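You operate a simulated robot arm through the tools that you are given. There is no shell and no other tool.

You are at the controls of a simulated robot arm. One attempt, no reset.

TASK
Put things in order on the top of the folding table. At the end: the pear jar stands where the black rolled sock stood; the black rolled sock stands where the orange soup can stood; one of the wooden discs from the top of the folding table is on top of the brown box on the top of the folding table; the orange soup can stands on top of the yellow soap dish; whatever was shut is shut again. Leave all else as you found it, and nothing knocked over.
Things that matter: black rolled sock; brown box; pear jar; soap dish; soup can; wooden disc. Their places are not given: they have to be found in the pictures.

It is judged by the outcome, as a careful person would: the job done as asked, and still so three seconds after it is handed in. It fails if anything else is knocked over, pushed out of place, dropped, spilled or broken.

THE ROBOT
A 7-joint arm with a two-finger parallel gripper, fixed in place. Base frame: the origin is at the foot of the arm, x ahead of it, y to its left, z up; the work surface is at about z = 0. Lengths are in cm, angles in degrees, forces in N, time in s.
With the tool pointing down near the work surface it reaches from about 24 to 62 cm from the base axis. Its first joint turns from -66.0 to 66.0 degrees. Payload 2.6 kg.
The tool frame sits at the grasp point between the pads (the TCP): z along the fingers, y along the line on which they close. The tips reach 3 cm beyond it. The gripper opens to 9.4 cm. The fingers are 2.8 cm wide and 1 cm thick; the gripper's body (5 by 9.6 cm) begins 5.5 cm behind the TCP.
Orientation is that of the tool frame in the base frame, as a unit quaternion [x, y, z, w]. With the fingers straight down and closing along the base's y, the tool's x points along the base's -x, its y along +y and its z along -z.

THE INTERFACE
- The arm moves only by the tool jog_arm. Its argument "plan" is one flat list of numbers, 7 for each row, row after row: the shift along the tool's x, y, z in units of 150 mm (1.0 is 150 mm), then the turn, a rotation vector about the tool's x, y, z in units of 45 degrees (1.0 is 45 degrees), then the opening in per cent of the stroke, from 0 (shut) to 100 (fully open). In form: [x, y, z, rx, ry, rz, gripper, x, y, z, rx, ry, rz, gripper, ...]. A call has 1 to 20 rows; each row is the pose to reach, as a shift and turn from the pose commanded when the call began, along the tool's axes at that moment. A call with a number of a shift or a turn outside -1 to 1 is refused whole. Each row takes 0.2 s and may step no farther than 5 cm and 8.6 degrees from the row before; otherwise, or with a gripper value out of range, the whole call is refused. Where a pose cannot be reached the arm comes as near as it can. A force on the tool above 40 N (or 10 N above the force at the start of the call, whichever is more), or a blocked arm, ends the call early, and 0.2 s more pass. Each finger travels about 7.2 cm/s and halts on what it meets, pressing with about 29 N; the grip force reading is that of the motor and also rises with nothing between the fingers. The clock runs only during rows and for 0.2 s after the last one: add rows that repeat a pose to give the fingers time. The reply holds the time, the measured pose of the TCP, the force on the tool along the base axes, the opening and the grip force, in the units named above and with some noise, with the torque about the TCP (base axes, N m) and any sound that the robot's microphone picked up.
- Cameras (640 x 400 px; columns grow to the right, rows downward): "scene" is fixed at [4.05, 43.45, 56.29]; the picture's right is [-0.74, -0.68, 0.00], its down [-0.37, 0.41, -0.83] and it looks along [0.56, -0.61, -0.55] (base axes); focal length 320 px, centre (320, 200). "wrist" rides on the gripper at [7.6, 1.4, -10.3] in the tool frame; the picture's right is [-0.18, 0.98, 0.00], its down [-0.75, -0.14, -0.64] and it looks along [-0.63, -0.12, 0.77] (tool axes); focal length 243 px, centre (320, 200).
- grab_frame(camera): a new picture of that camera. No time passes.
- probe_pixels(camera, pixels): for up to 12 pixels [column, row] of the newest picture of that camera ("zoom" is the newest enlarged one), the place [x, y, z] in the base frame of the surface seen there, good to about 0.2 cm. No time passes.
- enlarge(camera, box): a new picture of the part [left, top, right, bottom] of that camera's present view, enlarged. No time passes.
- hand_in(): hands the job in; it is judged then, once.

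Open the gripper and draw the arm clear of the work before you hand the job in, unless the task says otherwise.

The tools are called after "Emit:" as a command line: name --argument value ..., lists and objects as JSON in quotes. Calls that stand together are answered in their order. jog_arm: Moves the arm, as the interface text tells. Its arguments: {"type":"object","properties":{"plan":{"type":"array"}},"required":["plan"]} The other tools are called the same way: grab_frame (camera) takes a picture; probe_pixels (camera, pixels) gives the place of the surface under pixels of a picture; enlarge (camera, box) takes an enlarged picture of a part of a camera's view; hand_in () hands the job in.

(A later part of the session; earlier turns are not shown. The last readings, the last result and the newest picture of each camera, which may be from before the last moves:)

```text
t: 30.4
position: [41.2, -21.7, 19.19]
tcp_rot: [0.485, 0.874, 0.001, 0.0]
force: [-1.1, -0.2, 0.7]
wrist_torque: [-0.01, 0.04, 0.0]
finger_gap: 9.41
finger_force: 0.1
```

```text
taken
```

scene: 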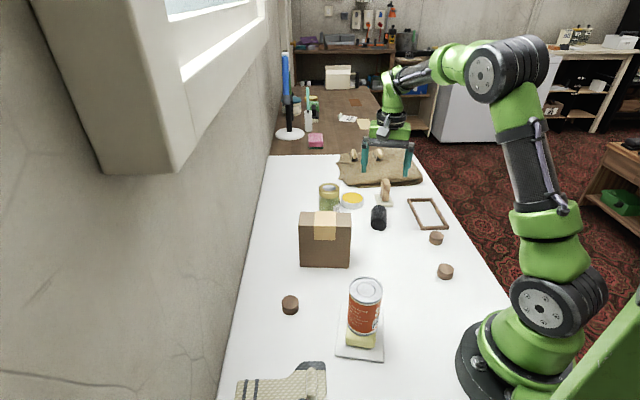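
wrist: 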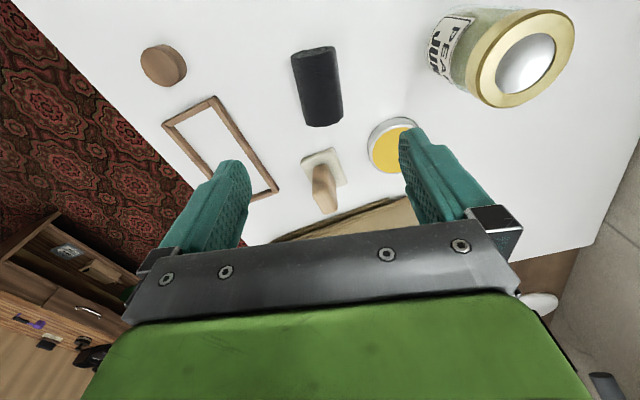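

The sock now sits at (379,217) where the can was. Next is the jar: I'll enlarge and probe its lid in the wrist view around (525,58).

Emit:
enlarge --camera "wrist" --box '[410, 0, 600, 120]'

Emit:
probe_pixels --camera "wrist" --pixels '[[525, 60], [480, 70], [568, 40], [510, 105], [545, 14], [437, 60], [440, 72], [455, 40], [478, 30], [500, 12], [430, 50]]'

Emit:
enlarge --camera "scene" --box '[300, 165, 380, 235]'

Emit:
probe_pixels --camera "zoom" --pixels '[[235, 125], [160, 135], [318, 135], [235, 175], [235, 110], [180, 200], [300, 205], [240, 240], [166, 230], [310, 240]]'

```text
3.33 times, centred on (505, 60) of wrist
```

zoom: 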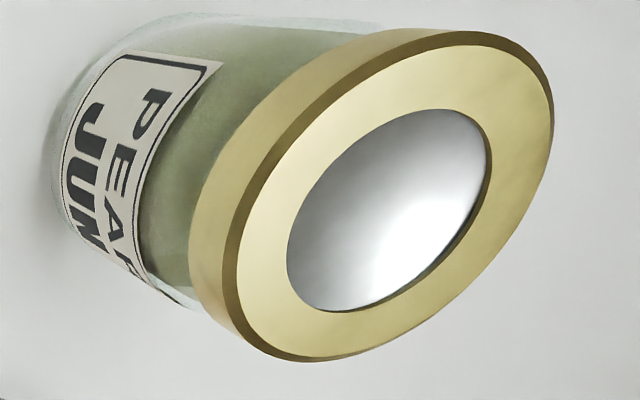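

```text
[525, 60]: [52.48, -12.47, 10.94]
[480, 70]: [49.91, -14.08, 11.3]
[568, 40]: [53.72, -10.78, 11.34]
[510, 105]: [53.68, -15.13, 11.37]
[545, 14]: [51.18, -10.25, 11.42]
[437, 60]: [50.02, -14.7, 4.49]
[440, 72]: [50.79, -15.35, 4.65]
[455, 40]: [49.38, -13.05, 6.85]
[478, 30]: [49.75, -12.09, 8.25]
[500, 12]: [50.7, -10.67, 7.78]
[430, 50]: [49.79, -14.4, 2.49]
```

```text
5.71 times, centred on (340, 200) of scene
```

zoom: 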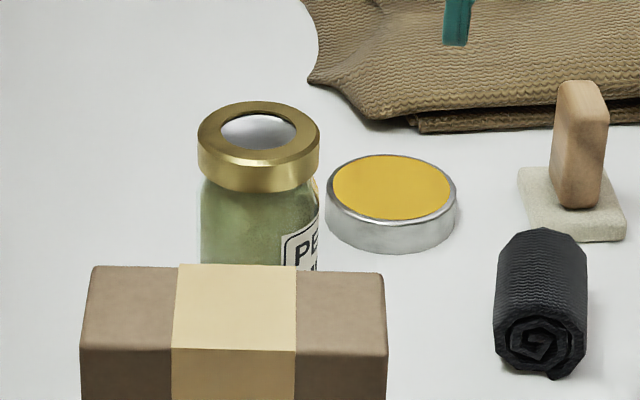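

```text
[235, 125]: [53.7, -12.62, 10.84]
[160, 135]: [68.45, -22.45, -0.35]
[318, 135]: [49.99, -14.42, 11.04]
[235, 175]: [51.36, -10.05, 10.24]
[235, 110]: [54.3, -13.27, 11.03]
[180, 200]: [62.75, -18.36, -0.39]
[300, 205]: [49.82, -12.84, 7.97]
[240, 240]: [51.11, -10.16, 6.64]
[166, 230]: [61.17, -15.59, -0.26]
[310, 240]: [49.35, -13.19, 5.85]
```

The jar axis is at about (52.2,-12.7), diameter ~5.8 cm, lid top z≈11.2. I'll move over it at the current height (tips at z≈16).

Emit:
jog_arm --plan '[0.03, 0.235, 0, 0, 0, 0, 100, 0.06, 0.47, 0, 0, 0, 0, 100, 0.09, 0.705, 0, 0, 0, 0, 100, 0.12, 0.94, 0, 0, 0, 0, 100, 0.12, 0.94, 0, 0, 0, 0, 100]'

Emit:
grab_frame --camera "wrist"

Emit:
grab_frame --camera "scene"

```text
t: 31.6
position: [52.54, -12.8, 19.31]
tcp_rot: [0.484, 0.875, 0.001, 0.001]
force: [0.5, -0.2, -0.3]
wrist_torque: [0.02, -0.01, -0.01]
finger_gap: 9.41
finger_force: 0.0
```

```text
taken
```

wrist: 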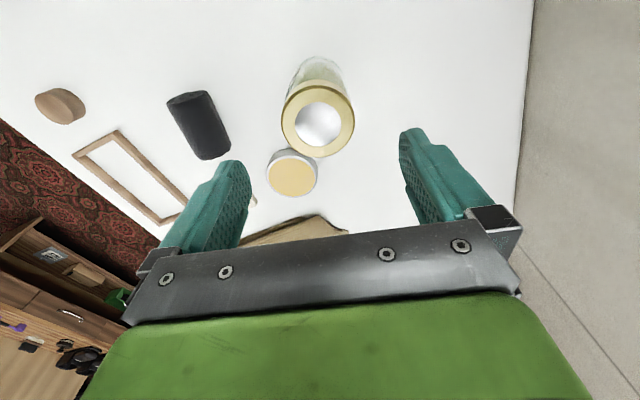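

```text
taken
```

scene: 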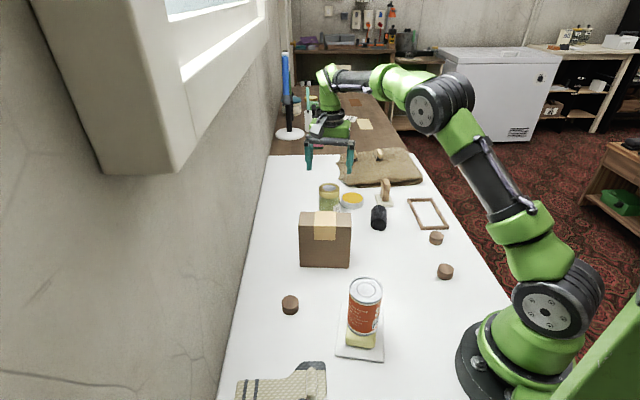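

The jar lid is at (318,120) between the fingers. I'll probe its rim from this closer view to refine its centre before descending.

Emit:
probe_pixels --camera "wrist" --pixels '[[318, 122], [286, 118], [350, 118], [318, 152], [318, 92], [318, 85], [300, 80], [335, 80]]'

Emit:
enlarge --camera "wrist" --box '[250, 40, 400, 200]'

```text
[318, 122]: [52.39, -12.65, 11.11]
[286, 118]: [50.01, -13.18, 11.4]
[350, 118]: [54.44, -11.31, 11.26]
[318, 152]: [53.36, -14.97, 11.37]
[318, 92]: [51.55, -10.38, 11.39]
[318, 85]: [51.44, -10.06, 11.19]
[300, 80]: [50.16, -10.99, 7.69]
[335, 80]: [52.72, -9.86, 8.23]
```

```text
2.50 times, centred on (325, 120) of wrist
```

zoom: 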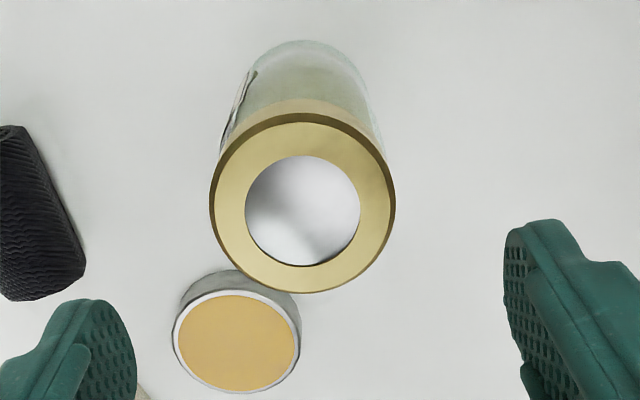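

The lid centre is at about (52.4,-12.6), within 0.25 cm of the TCP. I'll trim and descend to z≈7.2 with open fingers.

Emit:
jog_arm --plan '[0.016, 0, 0.2, 0, 0, 0, 100, 0.016, 0, 0.42, 0, 0, 0, 100, 0.016, 0, 0.62, 0, 0, 0, 100, 0.016, 0, 0.8, 0, 0, 0, 100, 0.016, 0, 0.8, 0, 0, 0, 100]'

Emit:
grab_frame --camera "wrist"

Emit:
enlarge --camera "scene" --box '[290, 130, 410, 220]'

```text
t: 32.8
position: [52.05, -12.58, 6.91]
tcp_rot: [0.485, 0.874, 0.0, 0.001]
force: [-0.8, 0.9, 0.3]
wrist_torque: [0.0, -0.02, 0.02]
finger_gap: 9.38
finger_force: 0.0
```

```text
taken
```

wrist: 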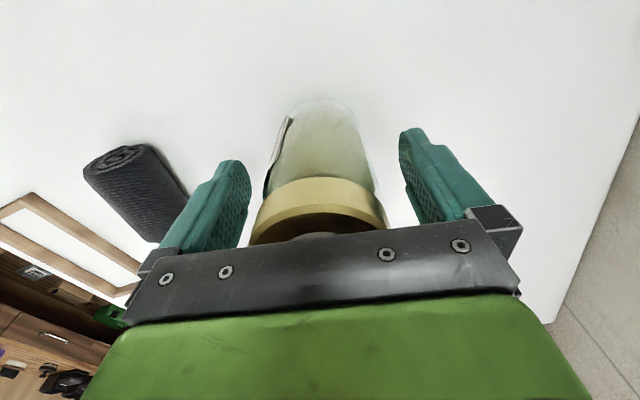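

```text
4.44 times, centred on (350, 175) of scene
```

zoom: 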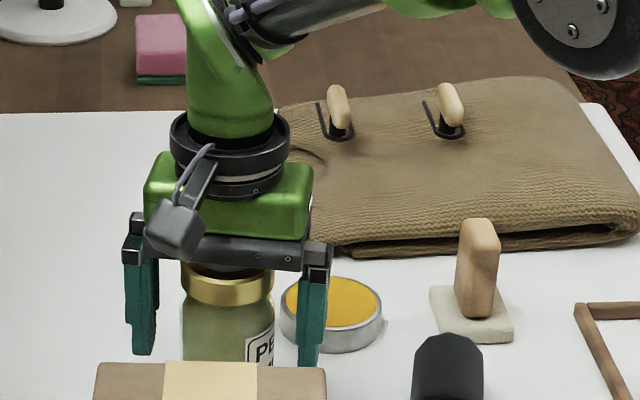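

The jar is centred between the fingers (264–375 around 320) and its lid clears the gripper body. I'll close the fingers on it.

Emit:
jog_arm --plan '[-0.01, 0, 0, 0, 0, 0, 80, -0.01, 0, 0, 0, 0, 0, 68, -0.01, 0, 0, 0, 0, 0, 58, -0.01, 0, 0, 0, 0, 0, 45, -0.01, 0, 0, 0, 0, 0, 40, -0.01, 0, 0, 0, 0, 0, 40]'

Emit:
grab_frame --camera "wrist"

```text
t: 34.2
position: [52.07, -12.72, 6.96]
tcp_rot: [0.485, 0.874, 0.001, 0.001]
force: [-0.2, -0.6, 0.9]
wrist_torque: [-0.13, 0.07, -0.01]
finger_gap: 5.94
finger_force: 28.3
```

```text
taken
```

wrist: 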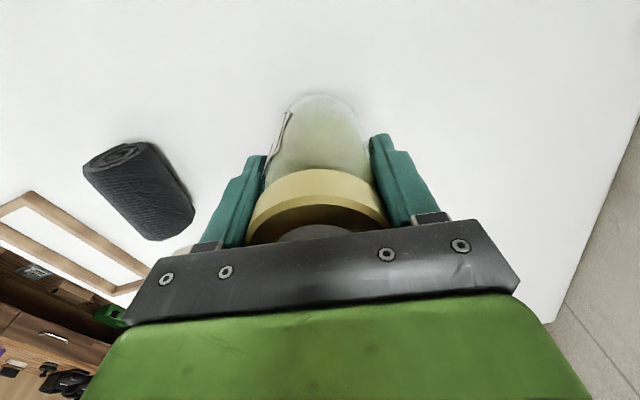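

Jar gripped (gap 5.94 cm, 28 N). I'll lift it about 8 cm and check that it comes up upright.

Emit:
jog_arm --plan '[-0.01, 0, -0.06, 0, 0, 0, 35, -0.01, 0, -0.16, 0, 0, 0, 35, -0.01, 0, -0.32, 0, 0, 0, 35, -0.01, 0, -0.5, 0, 0, 0, 35, -0.01, 0, -0.6, 0, 0, 0, 35, -0.01, 0, -0.6, 0, 0, 0, 35]'

Emit:
grab_frame --camera "scene"

Emit:
enlarge --camera "scene" --box '[290, 110, 410, 220]'

```text
t: 35.6
position: [52.27, -12.54, 15.74]
tcp_rot: [0.485, 0.875, 0.001, 0.001]
force: [0.3, -0.3, -3.3]
wrist_torque: [0.02, 0.02, 0.0]
finger_gap: 5.92
finger_force: 28.8
```

```text
taken
```

scene: 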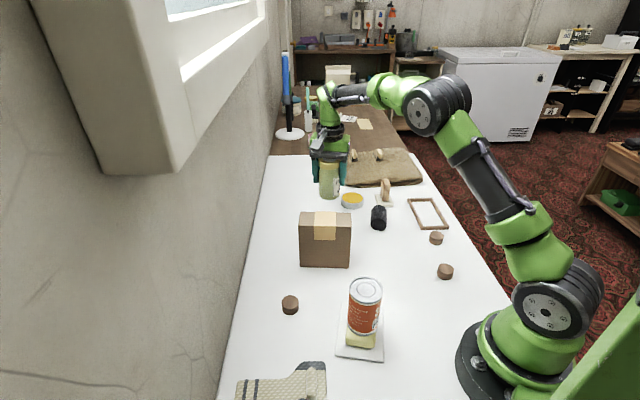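

```text
3.64 times, centred on (350, 165) of scene
```

zoom: 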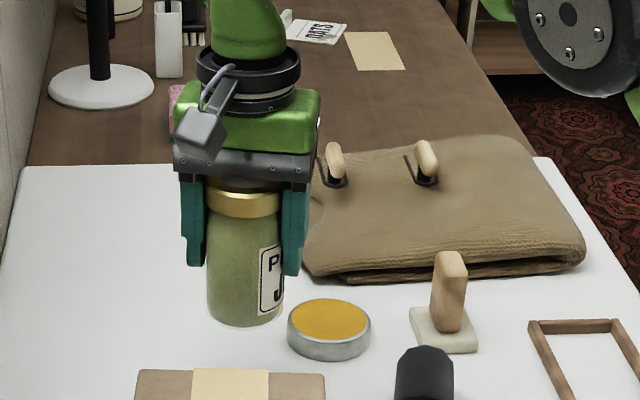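

The jar hangs upright from the gripper with its bottom at z≈8.8. I'll carry it along y≈-12.6 back toward the sock's old place (29.5,-12.85).

Emit:
jog_arm --plan '[0.1, -0.163, 0, 0, 0, 0, 35, 0.2, -0.325, 0, 0, 0, 0, 35, 0.3, -0.488, 0, 0, 0, 0, 35, 0.394, -0.65, 0, 0, 0, 0, 35, 0.394, -0.65, 0, 0, 0, 0, 35]'

Emit:
jog_arm --plan '[0.1, -0.163, 0, 0, 0, 0, 35, 0.2, -0.325, 0, 0, 0, 0, 35, 0.3, -0.488, 0, 0, 0, 0, 35, 0.394, -0.65, 0, 0, 0, 0, 35, 0.394, -0.65, 0, 0, 0, 0, 35]'

Emit:
grab_frame --camera "scene"

Emit:
grab_frame --camera "wrist"

```text
t: 36.8
position: [40.77, -12.45, 15.77]
tcp_rot: [0.485, 0.875, 0.001, 0.001]
force: [0.1, 0.1, -3.1]
wrist_torque: [-0.02, 0.06, 0.0]
finger_gap: 5.97
finger_force: 28.8
```

```text
t: 38.0
position: [29.54, -12.75, 15.76]
tcp_rot: [0.485, 0.875, 0.001, 0.001]
force: [0.7, -0.5, -2.1]
wrist_torque: [0.0, 0.0, -0.01]
finger_gap: 5.95
finger_force: 28.8
```

```text
taken
```

scene: 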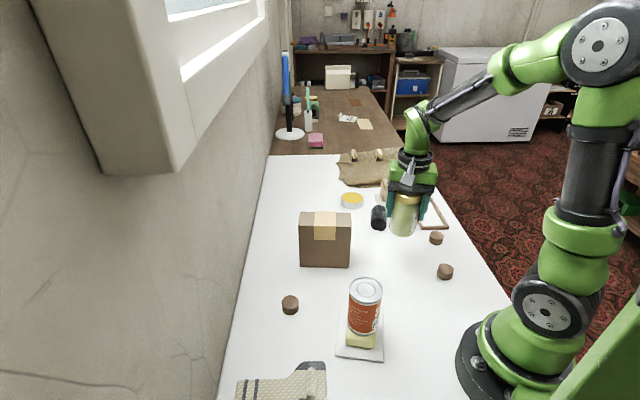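

```text
taken
```

wrist: 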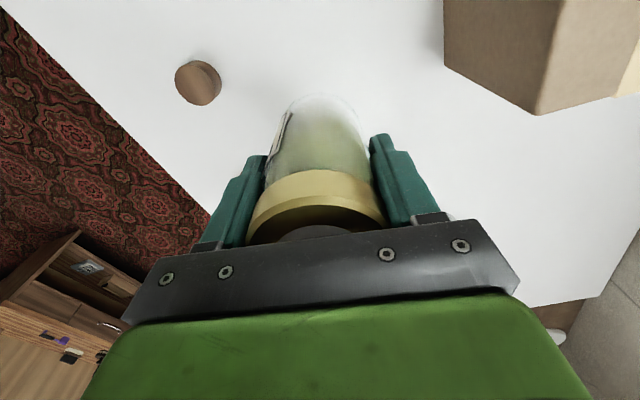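

I'm directly above the sock's old place. I'll lower the jar to about 0.9 cm above the table.

Emit:
jog_arm --plan '[0, 0, 0.15, 0, 0, 0, 35, 0, 0, 0.3, 0, 0, 0, 35, 0, 0, 0.43, 0, 0, 0, 35, 0, 0, 0.52, 0, 0, 0, 35, 0, 0, 0.52, 0, 0, 0, 35]'

```text
t: 39.2
position: [29.52, -12.92, 8.01]
tcp_rot: [0.484, 0.875, 0.001, 0.0]
force: [-0.4, 0.1, -3.3]
wrist_torque: [-0.01, 0.0, -0.01]
finger_gap: 5.94
finger_force: 28.4
```

Position is (29.52,-12.92), right on target; jar bottom should be ~1 cm above the table. I'll lower in small steps towards z≈7.1.

Emit:
jog_arm --plan '[0, 0, 0.02, 0, 0, 0, 35, 0, 0, 0.04, 0, 0, 0, 35, 0, 0, 0.055, 0, 0, 0, 35, 0, 0, 0.055, 0, 0, 0, 35]'

```text
t: 40.2
position: [29.5, -12.9, 7.28]
tcp_rot: [0.485, 0.874, 0.001, 0.0]
force: [0.6, 0.0, -2.9]
wrist_torque: [-0.02, -0.04, -0.01]
finger_gap: 5.96
finger_force: 29.7
```

Still free (force z ≈ -3, weight only). I'll lower further in 0.1 cm steps.

Emit:
jog_arm --plan '[0, 0, 0.007, 0, 0, 0, 35, 0, 0, 0.014, 0, 0, 0, 35, 0, 0, 0.014, 0, 0, 0, 35]'

```text
t: 41.0
position: [29.52, -12.91, 7.05]
tcp_rot: [0.485, 0.875, 0.002, 0.001]
force: [0.5, 0.4, -3.6]
wrist_torque: [-0.03, 0.02, -0.03]
finger_gap: 5.94
finger_force: 28.6
```

No contact yet at z=7.05 (grasp height was 6.96), so another 0.1 cm down.

Emit:
jog_arm --plan '[0, 0, 0.006, 0, 0, 0, 35, 0, 0, 0.006, 0, 0, 0, 35]'

```text
t: 41.6
position: [29.59, -13.03, 6.87]
tcp_rot: [0.484, 0.875, 0.001, 0.001]
force: [-0.5, 0.0, -3.1]
wrist_torque: [-0.01, 0.0, 0.0]
finger_gap: 5.94
finger_force: 29.4
```

Emit:
enlarge --camera "scene" --box '[360, 190, 450, 280]'

Emit:
jog_arm --plan '[0, 0, 0.006, 0, 0, 0, 35, 0, 0, 0.006, 0, 0, 0, 35]'

```text
4.44 times, centred on (405, 235) of scene
```

zoom: 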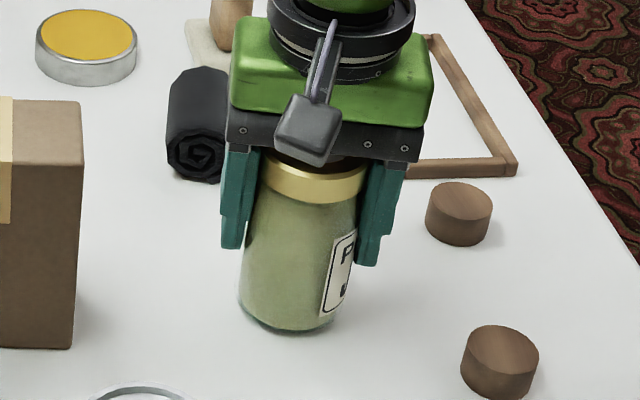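

```text
t: 42.2
position: [29.59, -13.02, 6.79]
tcp_rot: [0.485, 0.874, 0.001, 0.0]
force: [-1.3, 1.2, 2.0]
wrist_torque: [-0.08, 0.09, -0.04]
finger_gap: 5.94
finger_force: 29.4
```

Contact is now made (force z from -3 to +2 N), so the jar rests on the table. I'll open the fingers gradually.

Emit:
jog_arm --plan '[0, 0, 0, 0, 0, 0, 66, 0, 0, 0, 0, 0, 0, 72, 0, 0, 0, 0, 0, 0, 85, 0, 0, 0, 0, 0, 0, 100, 0, 0, 0, 0, 0, 0, 100]'

Emit:
grab_frame --camera "wrist"

Emit:
enlarge --camera "scene" --box '[360, 190, 450, 280]'

```text
t: 43.4
position: [29.58, -13.08, 6.84]
tcp_rot: [0.484, 0.875, 0.0, 0.0]
force: [0.8, -0.2, 0.7]
wrist_torque: [0.02, -0.01, 0.0]
finger_gap: 9.39
finger_force: 0.0
```

```text
taken
```

wrist: 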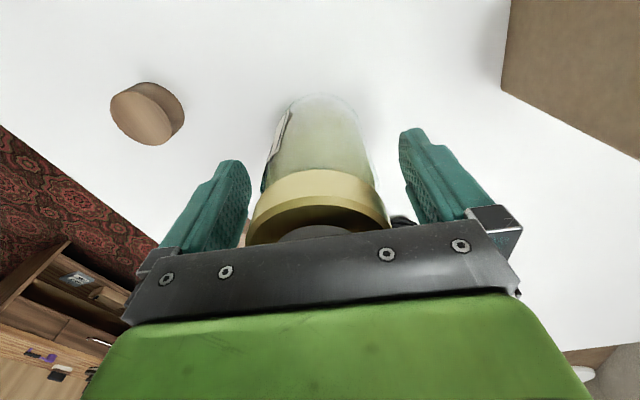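

```text
4.44 times, centred on (405, 235) of scene
```

zoom: 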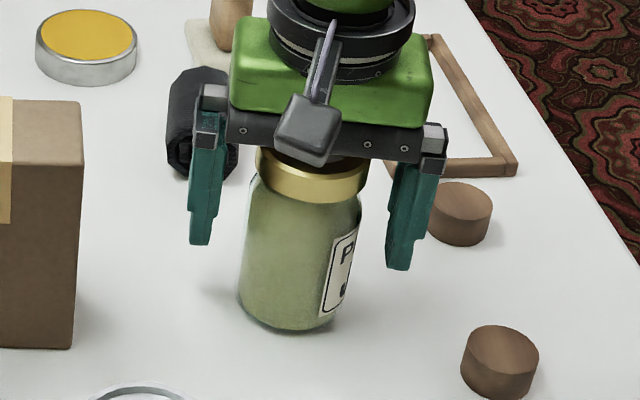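

The jar is released and standing. I'll raise the gripper straight up to about z=20, clear of the lid.

Emit:
jog_arm --plan '[0, 0, -0.1, 0, 0, 0, 100, 0, 0, -0.3, 0, 0, 0, 100, 0, 0, -0.6, 0, 0, 0, 100, 0, 0, -0.9, 0, 0, 0, 100, 0, 0, -1.0, 0, 0, 0, 100, 0, 0, -1.0, 0, 0, 0, 100]'

Emit:
grab_frame --camera "scene"

Emit:
grab_frame --camera "wrist"

```text
t: 44.8
position: [29.7, -12.9, 21.85]
tcp_rot: [0.485, 0.875, 0.001, 0.0]
force: [0.0, -0.5, 0.2]
wrist_torque: [0.0, 0.02, 0.01]
finger_gap: 9.38
finger_force: 0.1
```

```text
taken
```

scene: 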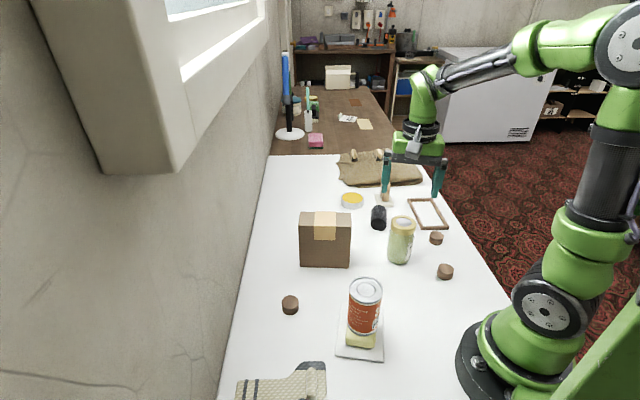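

```text
taken
```

wrist: 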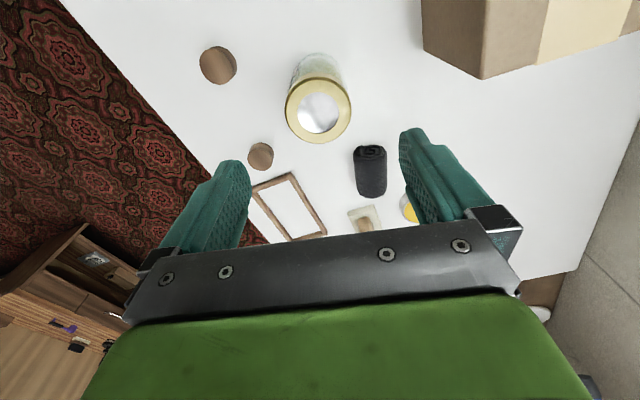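

The jar stands at (401,240) in the sock's old place, all upright. Next I'll pick the free disc at (290,304); first I'll measure it and the wall/box around it.

Emit:
enlarge --camera "scene" --box '[230, 200, 370, 320]'

Emit:
probe_pixels --camera "scene" --pixels '[[290, 299], [282, 300], [298, 300], [290, 296], [290, 303], [290, 312], [250, 270], [240, 290], [235, 250], [325, 214], [325, 225], [302, 240]]'

```text
3.33 times, centred on (300, 260) of scene
```

zoom: 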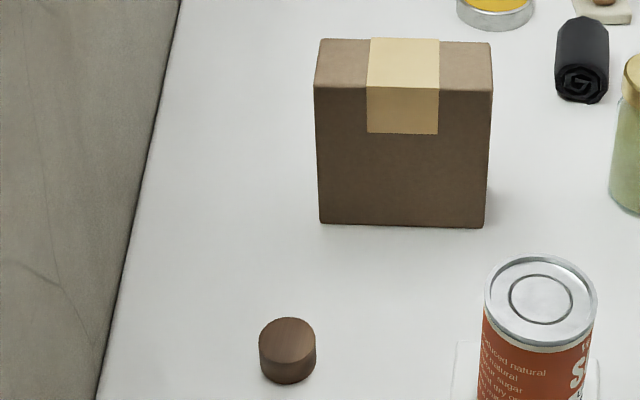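

```text
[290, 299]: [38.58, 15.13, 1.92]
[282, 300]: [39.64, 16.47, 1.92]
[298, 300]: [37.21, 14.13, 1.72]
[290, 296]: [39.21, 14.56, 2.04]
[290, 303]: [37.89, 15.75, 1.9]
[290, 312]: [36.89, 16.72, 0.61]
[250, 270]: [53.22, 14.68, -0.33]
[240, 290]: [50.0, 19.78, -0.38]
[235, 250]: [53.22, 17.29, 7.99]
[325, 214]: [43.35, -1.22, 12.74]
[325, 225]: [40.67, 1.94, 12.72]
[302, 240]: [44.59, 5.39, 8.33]
```

The disc is at about (38.4,15.3) with top z≈1.95, ~3.4 cm across. I'll check how far the window ledge and wall intrude before moving the arm there.

Emit:
probe_pixels --camera "scene" --pixels '[[105, 165], [170, 165], [260, 20], [200, 100], [150, 250], [230, 300], [200, 350], [260, 120], [60, 60]]'

```text
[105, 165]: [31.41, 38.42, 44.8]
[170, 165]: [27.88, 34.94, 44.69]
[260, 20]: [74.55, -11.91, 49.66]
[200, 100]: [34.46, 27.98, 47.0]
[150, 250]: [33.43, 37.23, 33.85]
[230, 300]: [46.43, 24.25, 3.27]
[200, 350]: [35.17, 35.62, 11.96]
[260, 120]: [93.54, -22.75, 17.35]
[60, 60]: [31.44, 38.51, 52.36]
```

The ledge line is x+y≈62.7 at z≥44.7 and the disc has x+y≈53.7, so low approaches are safe. I'll travel at z≈22 over toward the disc while turning the gripper back by 58° in two moves.

Emit:
jog_arm --plan '[0.161, 0.186, 0, 0, 0, -0.161, 100, 0.322, 0.372, 0, 0, 0, -0.322, 100, 0.482, 0.558, 0, 0, 0, -0.483, 100, 0.643, 0.744, 0, 0, 0, -0.644, 100, 0.643, 0.744, 0, 0, 0, -0.644, 100]'

Emit:
jog_arm --plan '[0.05, 0.241, 0, 0, 0, -0.161, 100, 0.101, 0.482, 0, 0, 0, -0.322, 100, 0.152, 0.722, 0, 0, 0, -0.483, 100, 0.202, 0.963, 0, 0, 0, -0.644, 100, 0.202, 0.963, 0.2, 0, 0, -0.644, 100, 0.202, 0.963, 0.4, 0, 0, -0.644, 100, 0.202, 0.963, 0.4, 0, 0, -0.644, 100]'

Emit:
grab_frame --camera "scene"

Emit:
grab_frame --camera "wrist"

```text
t: 46.0
position: [34.1, 1.13, 21.93]
tcp_rot: [0.249, 0.969, 0.001, 0.001]
force: [0.2, -0.8, -0.4]
wrist_torque: [-0.01, 0.03, 0.02]
finger_gap: 9.42
finger_force: 0.2
```

```text
t: 47.6
position: [38.43, 15.36, 15.79]
tcp_rot: [0.0, 1.0, 0.001, 0.002]
force: [0.7, 0.5, 0.4]
wrist_torque: [-0.02, -0.01, 0.01]
finger_gap: 9.41
finger_force: 0.1
```

```text
taken
```

scene: 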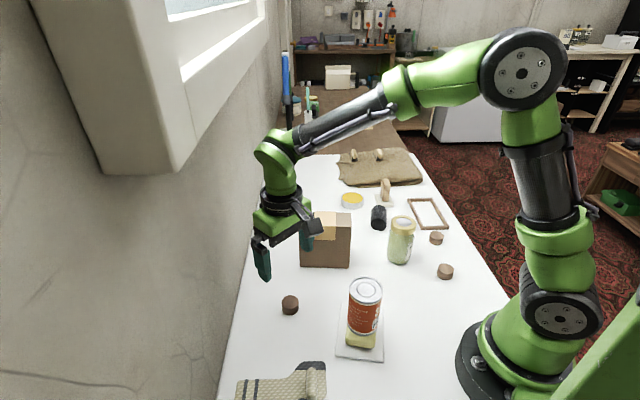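

```text
taken
```

wrist: 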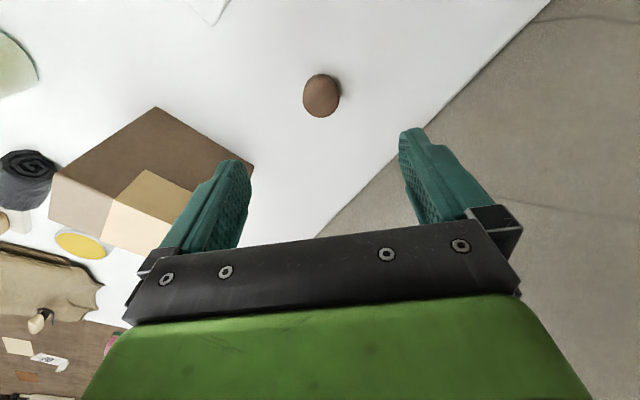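

The disc is at (322,95) in the wrist view, between the fingers. I'll enlarge and probe its rim to refine the centre.

Emit:
enlarge --camera "wrist" --box '[290, 60, 360, 130]'

Emit:
probe_pixels --camera "zoom" --pixels '[[270, 200], [180, 190], [350, 190], [270, 110], [270, 290], [300, 190], [390, 170]]'

```text
5.71 times, centred on (325, 95) of wrist
```

zoom: 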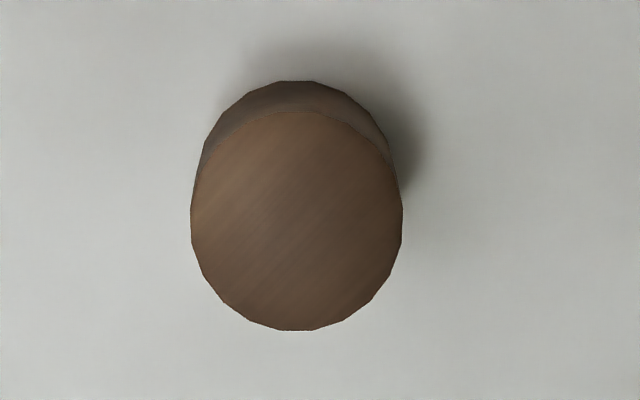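

```text
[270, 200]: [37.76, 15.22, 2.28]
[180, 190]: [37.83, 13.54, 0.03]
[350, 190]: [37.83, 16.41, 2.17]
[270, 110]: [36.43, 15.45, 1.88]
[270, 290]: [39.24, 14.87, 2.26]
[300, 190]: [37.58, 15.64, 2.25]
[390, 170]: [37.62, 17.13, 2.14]
```

Disc centre ≈ (38.2,15.4). I'll descend to z≈6 with fingers at 70 % and check alignment.

Emit:
jog_arm --plan '[0.013, 0.003, 0.2, 0, 0, 0, 90, 0.013, 0.003, 0.4, 0, 0, 0, 70, 0.013, 0.003, 0.55, 0, 0, 0, 70, 0.013, 0.003, 0.65, 0, 0, 0, 70, 0.013, 0.003, 0.65, 0, 0, 0, 70]'

Emit:
grab_frame --camera "wrist"

```text
t: 48.8
position: [38.01, 15.24, 6.11]
tcp_rot: [0.001, 1.0, 0.001, 0.0]
force: [-0.5, -0.1, 0.3]
wrist_torque: [0.01, 0.02, -0.03]
finger_gap: 6.59
finger_force: 0.1
```

```text
taken
```

wrist: 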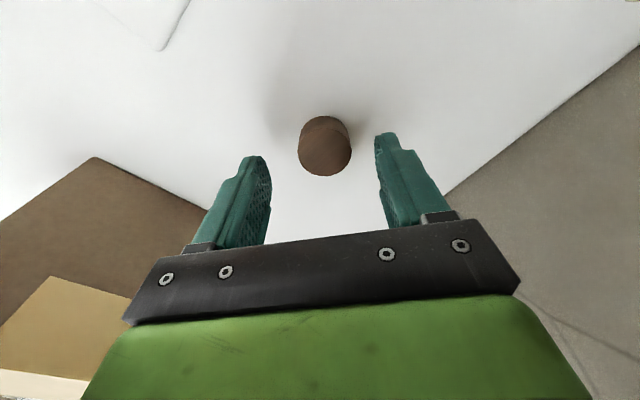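

The disc (325,148) is nicely between the fingers. I'll probe it once more at this range for the fore-aft alignment.

Emit:
probe_pixels --camera "wrist" --pixels '[[325, 150], [302, 150], [348, 150], [325, 129], [325, 172], [325, 120]]'

```text
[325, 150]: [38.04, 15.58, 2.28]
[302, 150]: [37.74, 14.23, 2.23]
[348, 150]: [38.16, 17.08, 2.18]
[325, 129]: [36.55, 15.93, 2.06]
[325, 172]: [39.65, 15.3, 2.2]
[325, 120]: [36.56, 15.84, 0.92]
```

Disc centre is (38.1,15.6) versus TCP (38.0,15.25). I'll trim +0.3 cm in y and descend to z≈3.5.

Emit:
jog_arm --plan '[-0.006, 0.021, 0.06, 0, 0, 0, 70, -0.006, 0.021, 0.12, 0, 0, 0, 70, -0.006, 0.021, 0.165, 0, 0, 0, 70, -0.006, 0.021, 0.165, 0, 0, 0, 70]'

Emit:
grab_frame --camera "wrist"

```text
t: 49.8
position: [37.99, 15.82, 3.6]
tcp_rot: [0.0, 1.0, 0.0, 0.001]
force: [-0.7, -0.9, 0.0]
wrist_torque: [0.01, 0.02, -0.01]
finger_gap: 6.57
finger_force: 0.0
```

```text
taken
```

wrist: 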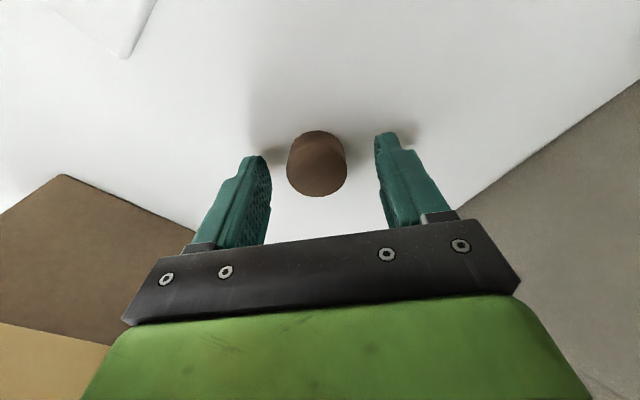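

The disc at (317,165) is centred between the tips. I'll close onto it.

Emit:
jog_arm --plan '[0, 0, 0.003, 0, 0, 0, 55, 0, 0, 0.003, 0, 0, 0, 42, 0, 0, 0.003, 0, 0, 0, 30, 0, 0, 0.003, 0, 0, 0, 20, 0, 0, 0.003, 0, 0, 0, 20, 0, 0, 0.003, 0, 0, 0, 20]'

Emit:
grab_frame --camera "wrist"

```text
t: 51.2
position: [38.05, 15.78, 3.65]
tcp_rot: [-0.001, 1.0, 0.0, 0.001]
force: [0.2, -0.2, 0.8]
wrist_torque: [-0.01, 0.03, -0.02]
finger_gap: 3.33
finger_force: 29.4
```

```text
taken
```

wrist: 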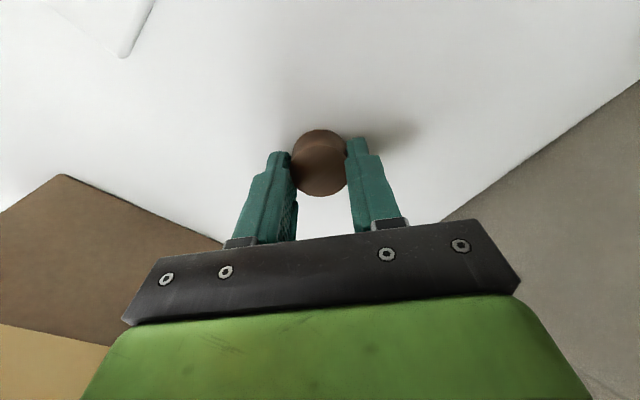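

Disc gripped (gap 3.33 cm, 29 N). I'll lift it to z≈18.6, above the box top (12.8).

Emit:
jog_arm --plan '[0, 0, -0.1, 0, 0, 0, 15, 0, 0, -0.3, 0, 0, 0, 15, 0, 0, -0.6, 0, 0, 0, 15, 0, 0, -0.9, 0, 0, 0, 15, 0, 0, -1.0, 0, 0, 0, 15, 0, 0, -1.0, 0, 0, 0, 15]'

Emit:
grab_frame --camera "wrist"

Emit:
grab_frame --camera "scene"

```text
t: 52.6
position: [38.02, 15.5, 18.39]
tcp_rot: [-0.001, 1.0, 0.001, 0.001]
force: [-0.3, -0.3, 0.0]
wrist_torque: [0.01, -0.01, 0.01]
finger_gap: 3.34
finger_force: 29.1
```

```text
taken
```

wrist: 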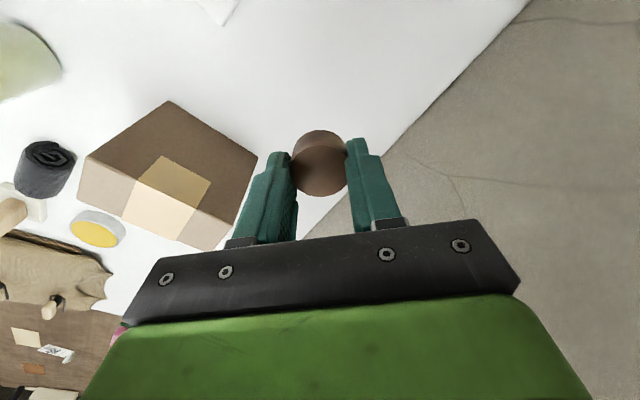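

```text
taken
```

scene: 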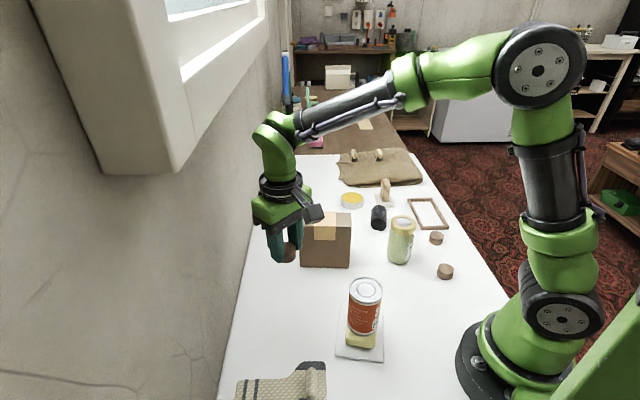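

The disc is held and the box is visible at left. I'll enlarge and probe the box's top-face corners from the wrist view.

Emit:
enlarge --camera "wrist" --box '[60, 90, 280, 255]'

Emit:
probe_pixels --camera "wrist" --pixels '[[87, 163], [85, 190], [180, 240], [200, 245], [190, 205], [160, 200], [120, 190], [130, 210], [205, 225], [225, 225], [150, 190], [140, 195]]'

```text
2.42 times, centred on (170, 172) of wrist
```

zoom: 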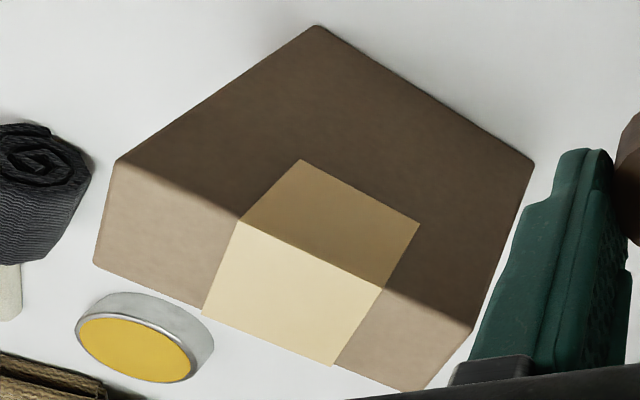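

```text
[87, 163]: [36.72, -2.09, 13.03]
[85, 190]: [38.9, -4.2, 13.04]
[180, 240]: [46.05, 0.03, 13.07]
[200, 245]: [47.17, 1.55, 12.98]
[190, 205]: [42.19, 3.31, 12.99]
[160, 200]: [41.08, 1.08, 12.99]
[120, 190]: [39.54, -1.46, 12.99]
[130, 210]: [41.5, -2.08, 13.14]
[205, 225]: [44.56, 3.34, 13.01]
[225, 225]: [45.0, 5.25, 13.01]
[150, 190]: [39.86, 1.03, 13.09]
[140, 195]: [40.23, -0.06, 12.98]
```

Box top is z≈12.9 with its centre near (42.1,0.3). I'll carry the disc toward it with a small rise, stopping short of the centre.

Emit:
jog_arm --plan '[-0.05, -0.2, -0.06, 0, 0, 0, 15, -0.1, -0.4, -0.06, 0, 0, 0, 15, -0.15, -0.6, -0.06, 0, 0, 0, 15, -0.2, -0.8, -0.06, 0, 0, 0, 15, -0.2, -0.8, -0.06, 0, 0, 0, 15]'

Emit:
grab_frame --camera "wrist"

Emit:
enlarge --camera "scene" --box '[270, 150, 390, 280]'

```text
t: 53.8
position: [41.2, 3.7, 19.35]
tcp_rot: [0.0, 1.0, 0.001, 0.001]
force: [-0.1, 0.5, 0.7]
wrist_torque: [0.01, 0.03, -0.02]
finger_gap: 3.33
finger_force: 29.1
```

```text
taken
```

wrist: 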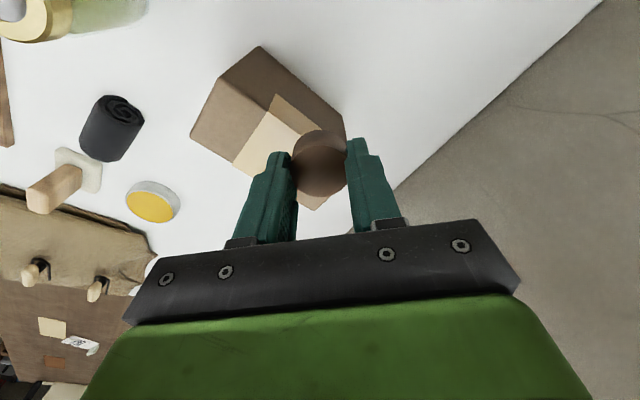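

```text
3.08 times, centred on (330, 215) of scene
```

zoom: 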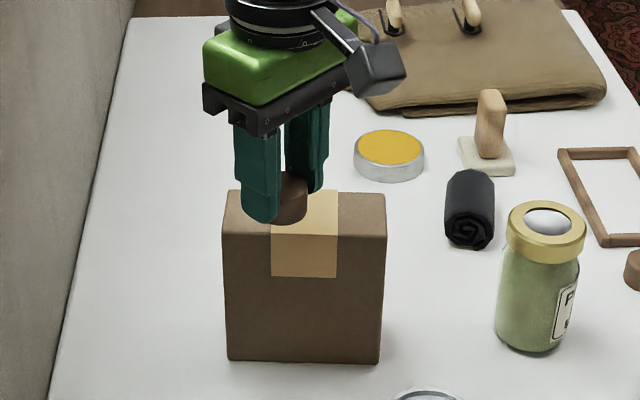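

I'll move the remaining (0.9,-3.4) to over the box centre at the same height and look.

Emit:
jog_arm --plan '[-0.06, -0.227, 0, 0, 0, 0, 15, -0.06, -0.227, 0.06, 0, 0, 0, 15, -0.06, -0.227, 0.1, 0, 0, 0, 15, -0.06, -0.227, 0.1, 0, 0, 0, 15]'

Emit:
grab_frame --camera "wrist"

Emit:
enlarge --camera "scene" --box '[280, 160, 370, 280]'

Emit:
enlarge --camera "wrist" --box '[230, 60, 430, 220]'

```text
t: 54.8
position: [42.11, 0.33, 17.81]
tcp_rot: [0.0, 1.0, 0.0, 0.001]
force: [-0.7, 0.6, 0.7]
wrist_torque: [0.02, -0.01, 0.02]
finger_gap: 3.28
finger_force: 29.0
```

```text
taken
```

wrist: 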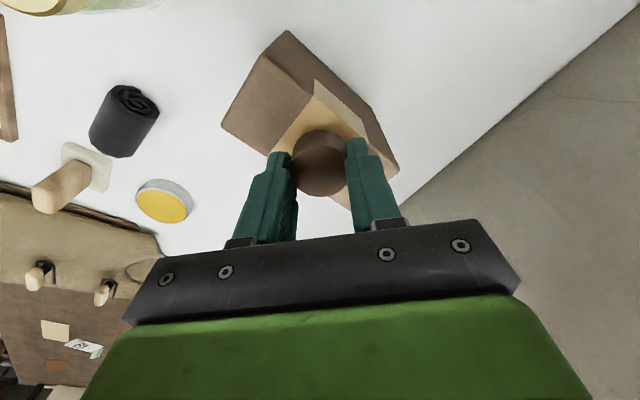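

```text
3.33 times, centred on (325, 220) of scene
```

zoom: 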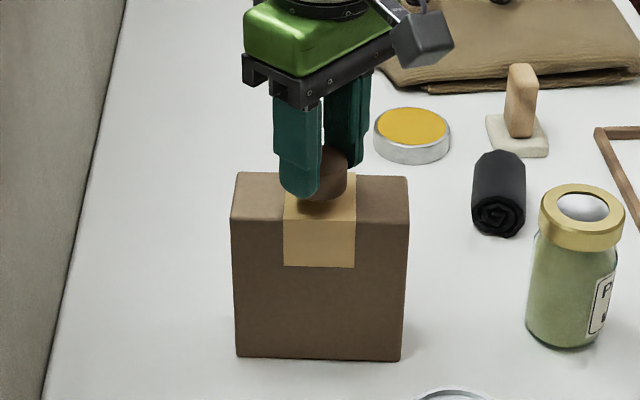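

```text
2.50 times, centred on (330, 140) of wrist
```

zoom: 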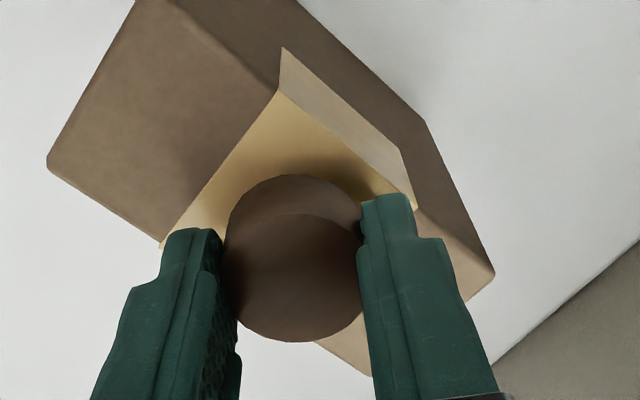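

I'm over the box; to verify centring I'll probe the box's top-face edges from this view.

Emit:
probe_pixels --camera "zoom" --pixels '[[55, 165], [130, 25], [270, 100], [160, 235], [280, 95], [410, 205], [485, 270], [340, 345], [365, 368], [260, 160], [180, 220], [120, 205]]'

```text
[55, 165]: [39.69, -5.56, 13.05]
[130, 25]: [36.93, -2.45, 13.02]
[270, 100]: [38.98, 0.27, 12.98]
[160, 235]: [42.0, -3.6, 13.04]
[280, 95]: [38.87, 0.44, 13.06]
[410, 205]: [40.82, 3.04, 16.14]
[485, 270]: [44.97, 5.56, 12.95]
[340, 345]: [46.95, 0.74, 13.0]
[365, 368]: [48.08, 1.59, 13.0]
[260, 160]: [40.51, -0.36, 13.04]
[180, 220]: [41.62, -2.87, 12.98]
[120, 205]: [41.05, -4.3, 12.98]
```

The box-top centre from this view is about (42.3,-0.05), so I'll shift (+0.17,-0.38) and lower to about z=16.9, just above contact height.

Emit:
jog_arm --plan '[-0.011, -0.025, 0, 0, 0, 0, 15, -0.011, -0.025, 0.02, 0, 0, 0, 15, -0.011, -0.025, 0.04, 0, 0, 0, 15, -0.011, -0.025, 0.055, 0, 0, 0, 15, -0.011, -0.025, 0.055, 0, 0, 0, 15]'

Emit:
enlarge --camera "scene" --box '[290, 180, 360, 250]'

```text
t: 56.0
position: [42.28, -0.11, 17.06]
tcp_rot: [0.0, 1.0, 0.001, 0.0]
force: [-0.1, -0.7, 0.0]
wrist_torque: [-0.05, 0.0, -0.02]
finger_gap: 3.29
finger_force: 29.5
```

```text
5.71 times, centred on (325, 215) of scene
```

zoom: 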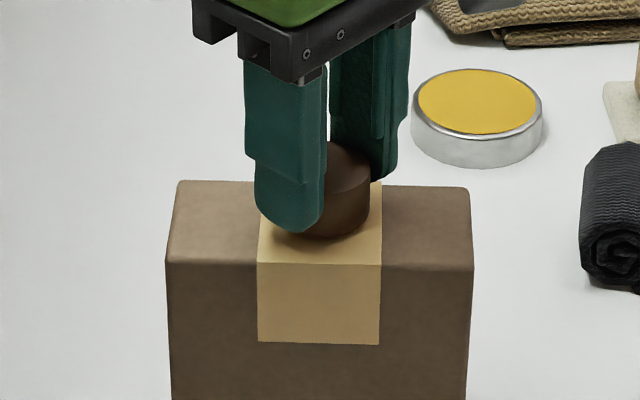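

The disc hovers right over the tape in the middle of the box top. I'll lower in ~0.1 cm steps, watching force.

Emit:
jog_arm --plan '[0, 0, 0.008, 0, 0, 0, 15, 0, 0, 0.016, 0, 0, 0, 15, 0, 0, 0.02, 0, 0, 0, 15, 0, 0, 0.02, 0, 0, 0, 15]'

```text
t: 57.0
position: [42.35, -0.11, 16.91]
tcp_rot: [0.0, 1.0, 0.002, 0.001]
force: [0.0, -0.1, 0.2]
wrist_torque: [-0.01, 0.01, 0.02]
finger_gap: 3.31
finger_force: 29.2
```

No contact yet (force ≈0). Another 0.1 cm down.

Emit:
jog_arm --plan '[0, 0, 0.007, 0, 0, 0, 15, 0, 0, 0.007, 0, 0, 0, 15]'

```text
t: 57.6
position: [42.16, -0.16, 16.79]
tcp_rot: [0.0, 1.0, 0.002, 0.0]
force: [-0.6, 0.3, -0.8]
wrist_torque: [0.02, 0.01, 0.0]
finger_gap: 3.3
finger_force: 28.9
```

Still free at z=16.79. Continuing down 0.1 cm.

Emit:
jog_arm --plan '[0, 0, 0.007, 0, 0, 0, 15, 0, 0, 0.007, 0, 0, 0, 15]'

```text
t: 58.2
position: [42.29, -0.24, 16.57]
tcp_rot: [0.0, 1.0, 0.0, 0.001]
force: [0.5, 1.0, 0.2]
wrist_torque: [0.03, 0.0, 0.04]
finger_gap: 3.33
finger_force: 29.4
```

Still no contact at z=16.57. Another small step.

Emit:
jog_arm --plan '[0, 0, 0.005, 0, 0, 0, 15, 0, 0, 0.005, 0, 0, 0, 15]'

Emit:
enlarge --camera "scene" --box '[300, 190, 350, 240]'

```text
t: 58.8
position: [42.19, -0.12, 16.62]
tcp_rot: [0.001, 1.0, 0.0, 0.001]
force: [-3.6, -3.4, 13.8]
wrist_torque: [-0.15, 0.12, -0.07]
finger_gap: 3.28
finger_force: 28.9
```

```text
8.00 times, centred on (325, 215) of scene
```

zoom: 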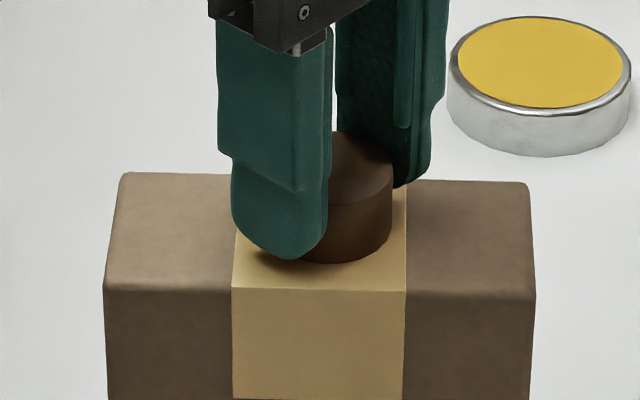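

Contact: force z 13.8 N, disc seated on the box. I'll ease off 0.05 cm and then open.

Emit:
jog_arm --plan '[0, 0, -0.003, 0, 0, 0, 15, 0, 0, -0.003, 0, 0, 0, 15]'

```text
t: 59.4
position: [42.29, -0.18, 16.66]
tcp_rot: [0.0, 1.0, 0.0, 0.002]
force: [3.7, -2.4, 9.0]
wrist_torque: [-0.18, -0.15, -0.03]
finger_gap: 3.3
finger_force: 29.1
```

Still 9 N of load; I'll ease a bit more.

Emit:
jog_arm --plan '[0, 0, -0.003, 0, 0, 0, 15, 0, 0, -0.003, 0, 0, 0, 15]'

```text
t: 60.0
position: [42.2, -0.04, 16.61]
tcp_rot: [0.0, 1.0, 0.0, 0.0]
force: [0.9, -1.0, 4.4]
wrist_torque: [-0.14, -0.1, -0.01]
finger_gap: 3.3
finger_force: 29.3
```

Load is down to ~4 N, a light contact. I'll open the fingers gradually to release the disc.

Emit:
jog_arm --plan '[0, 0, -0.001, 0, 0, 0, 37, 0, 0, -0.001, 0, 0, 0, 42, 0, 0, -0.001, 0, 0, 0, 50, 0, 0, -0.001, 0, 0, 0, 60, 0, 0, -0.001, 0, 0, 0, 60]'

Emit:
grab_frame --camera "wrist"

Emit:
enlarge --camera "scene" --box '[290, 180, 360, 280]'

```text
t: 61.2
position: [42.23, -0.18, 16.69]
tcp_rot: [0.0, 1.0, 0.001, 0.001]
force: [0.3, -0.8, -0.1]
wrist_torque: [-0.01, -0.01, 0.03]
finger_gap: 5.64
finger_force: 0.0
```

```text
taken
```

wrist: 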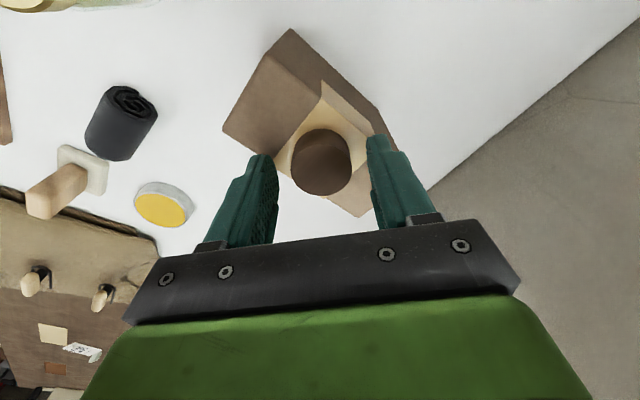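

```text
4.00 times, centred on (325, 230) of scene
```

zoom: 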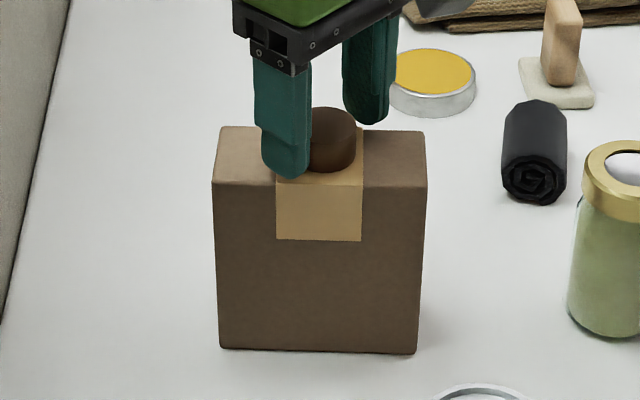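

The disc sits on the box and the fingers are clear of it. I'll raise straight up and inspect everything.

Emit:
jog_arm --plan '[0, 0, -0.06, 0, 0, 0, 60, 0, 0, -0.2, 0, 0, 0, 60, 0, 0, -0.45, 0, 0, 0, 70, 0, 0, -0.7, 0, 0, 0, 90, 0, 0, -0.9, 0, 0, 0, 100, 0, 0, -0.9, 0, 0, 0, 100]'

Emit:
grab_frame --camera "scene"

Emit:
grab_frame --camera "wrist"

```text
t: 62.6
position: [42.17, -0.5, 30.36]
tcp_rot: [0.001, 1.0, 0.0, 0.001]
force: [0.0, 0.0, 0.3]
wrist_torque: [0.01, -0.02, 0.02]
finger_gap: 9.4
finger_force: 0.0
```

```text
taken
```

scene: 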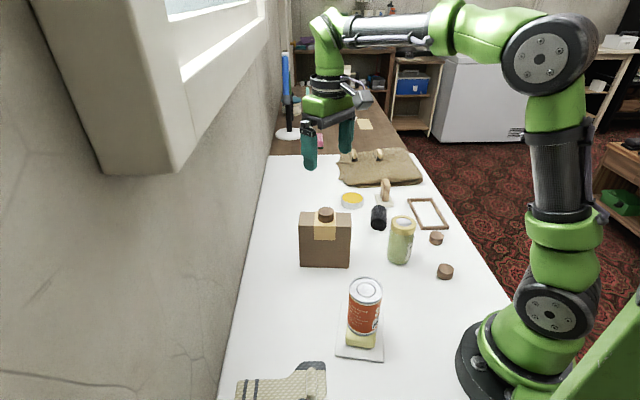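

```text
taken
```

wrist: 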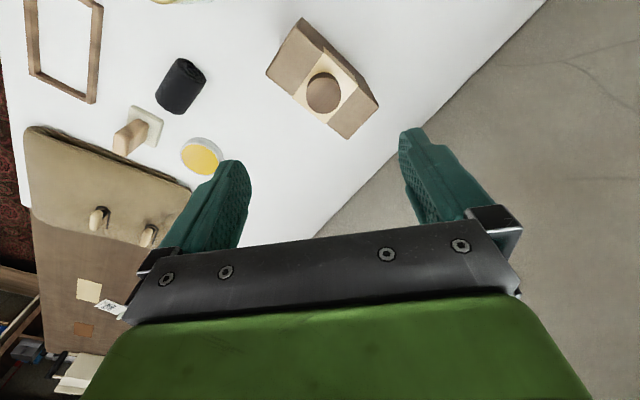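

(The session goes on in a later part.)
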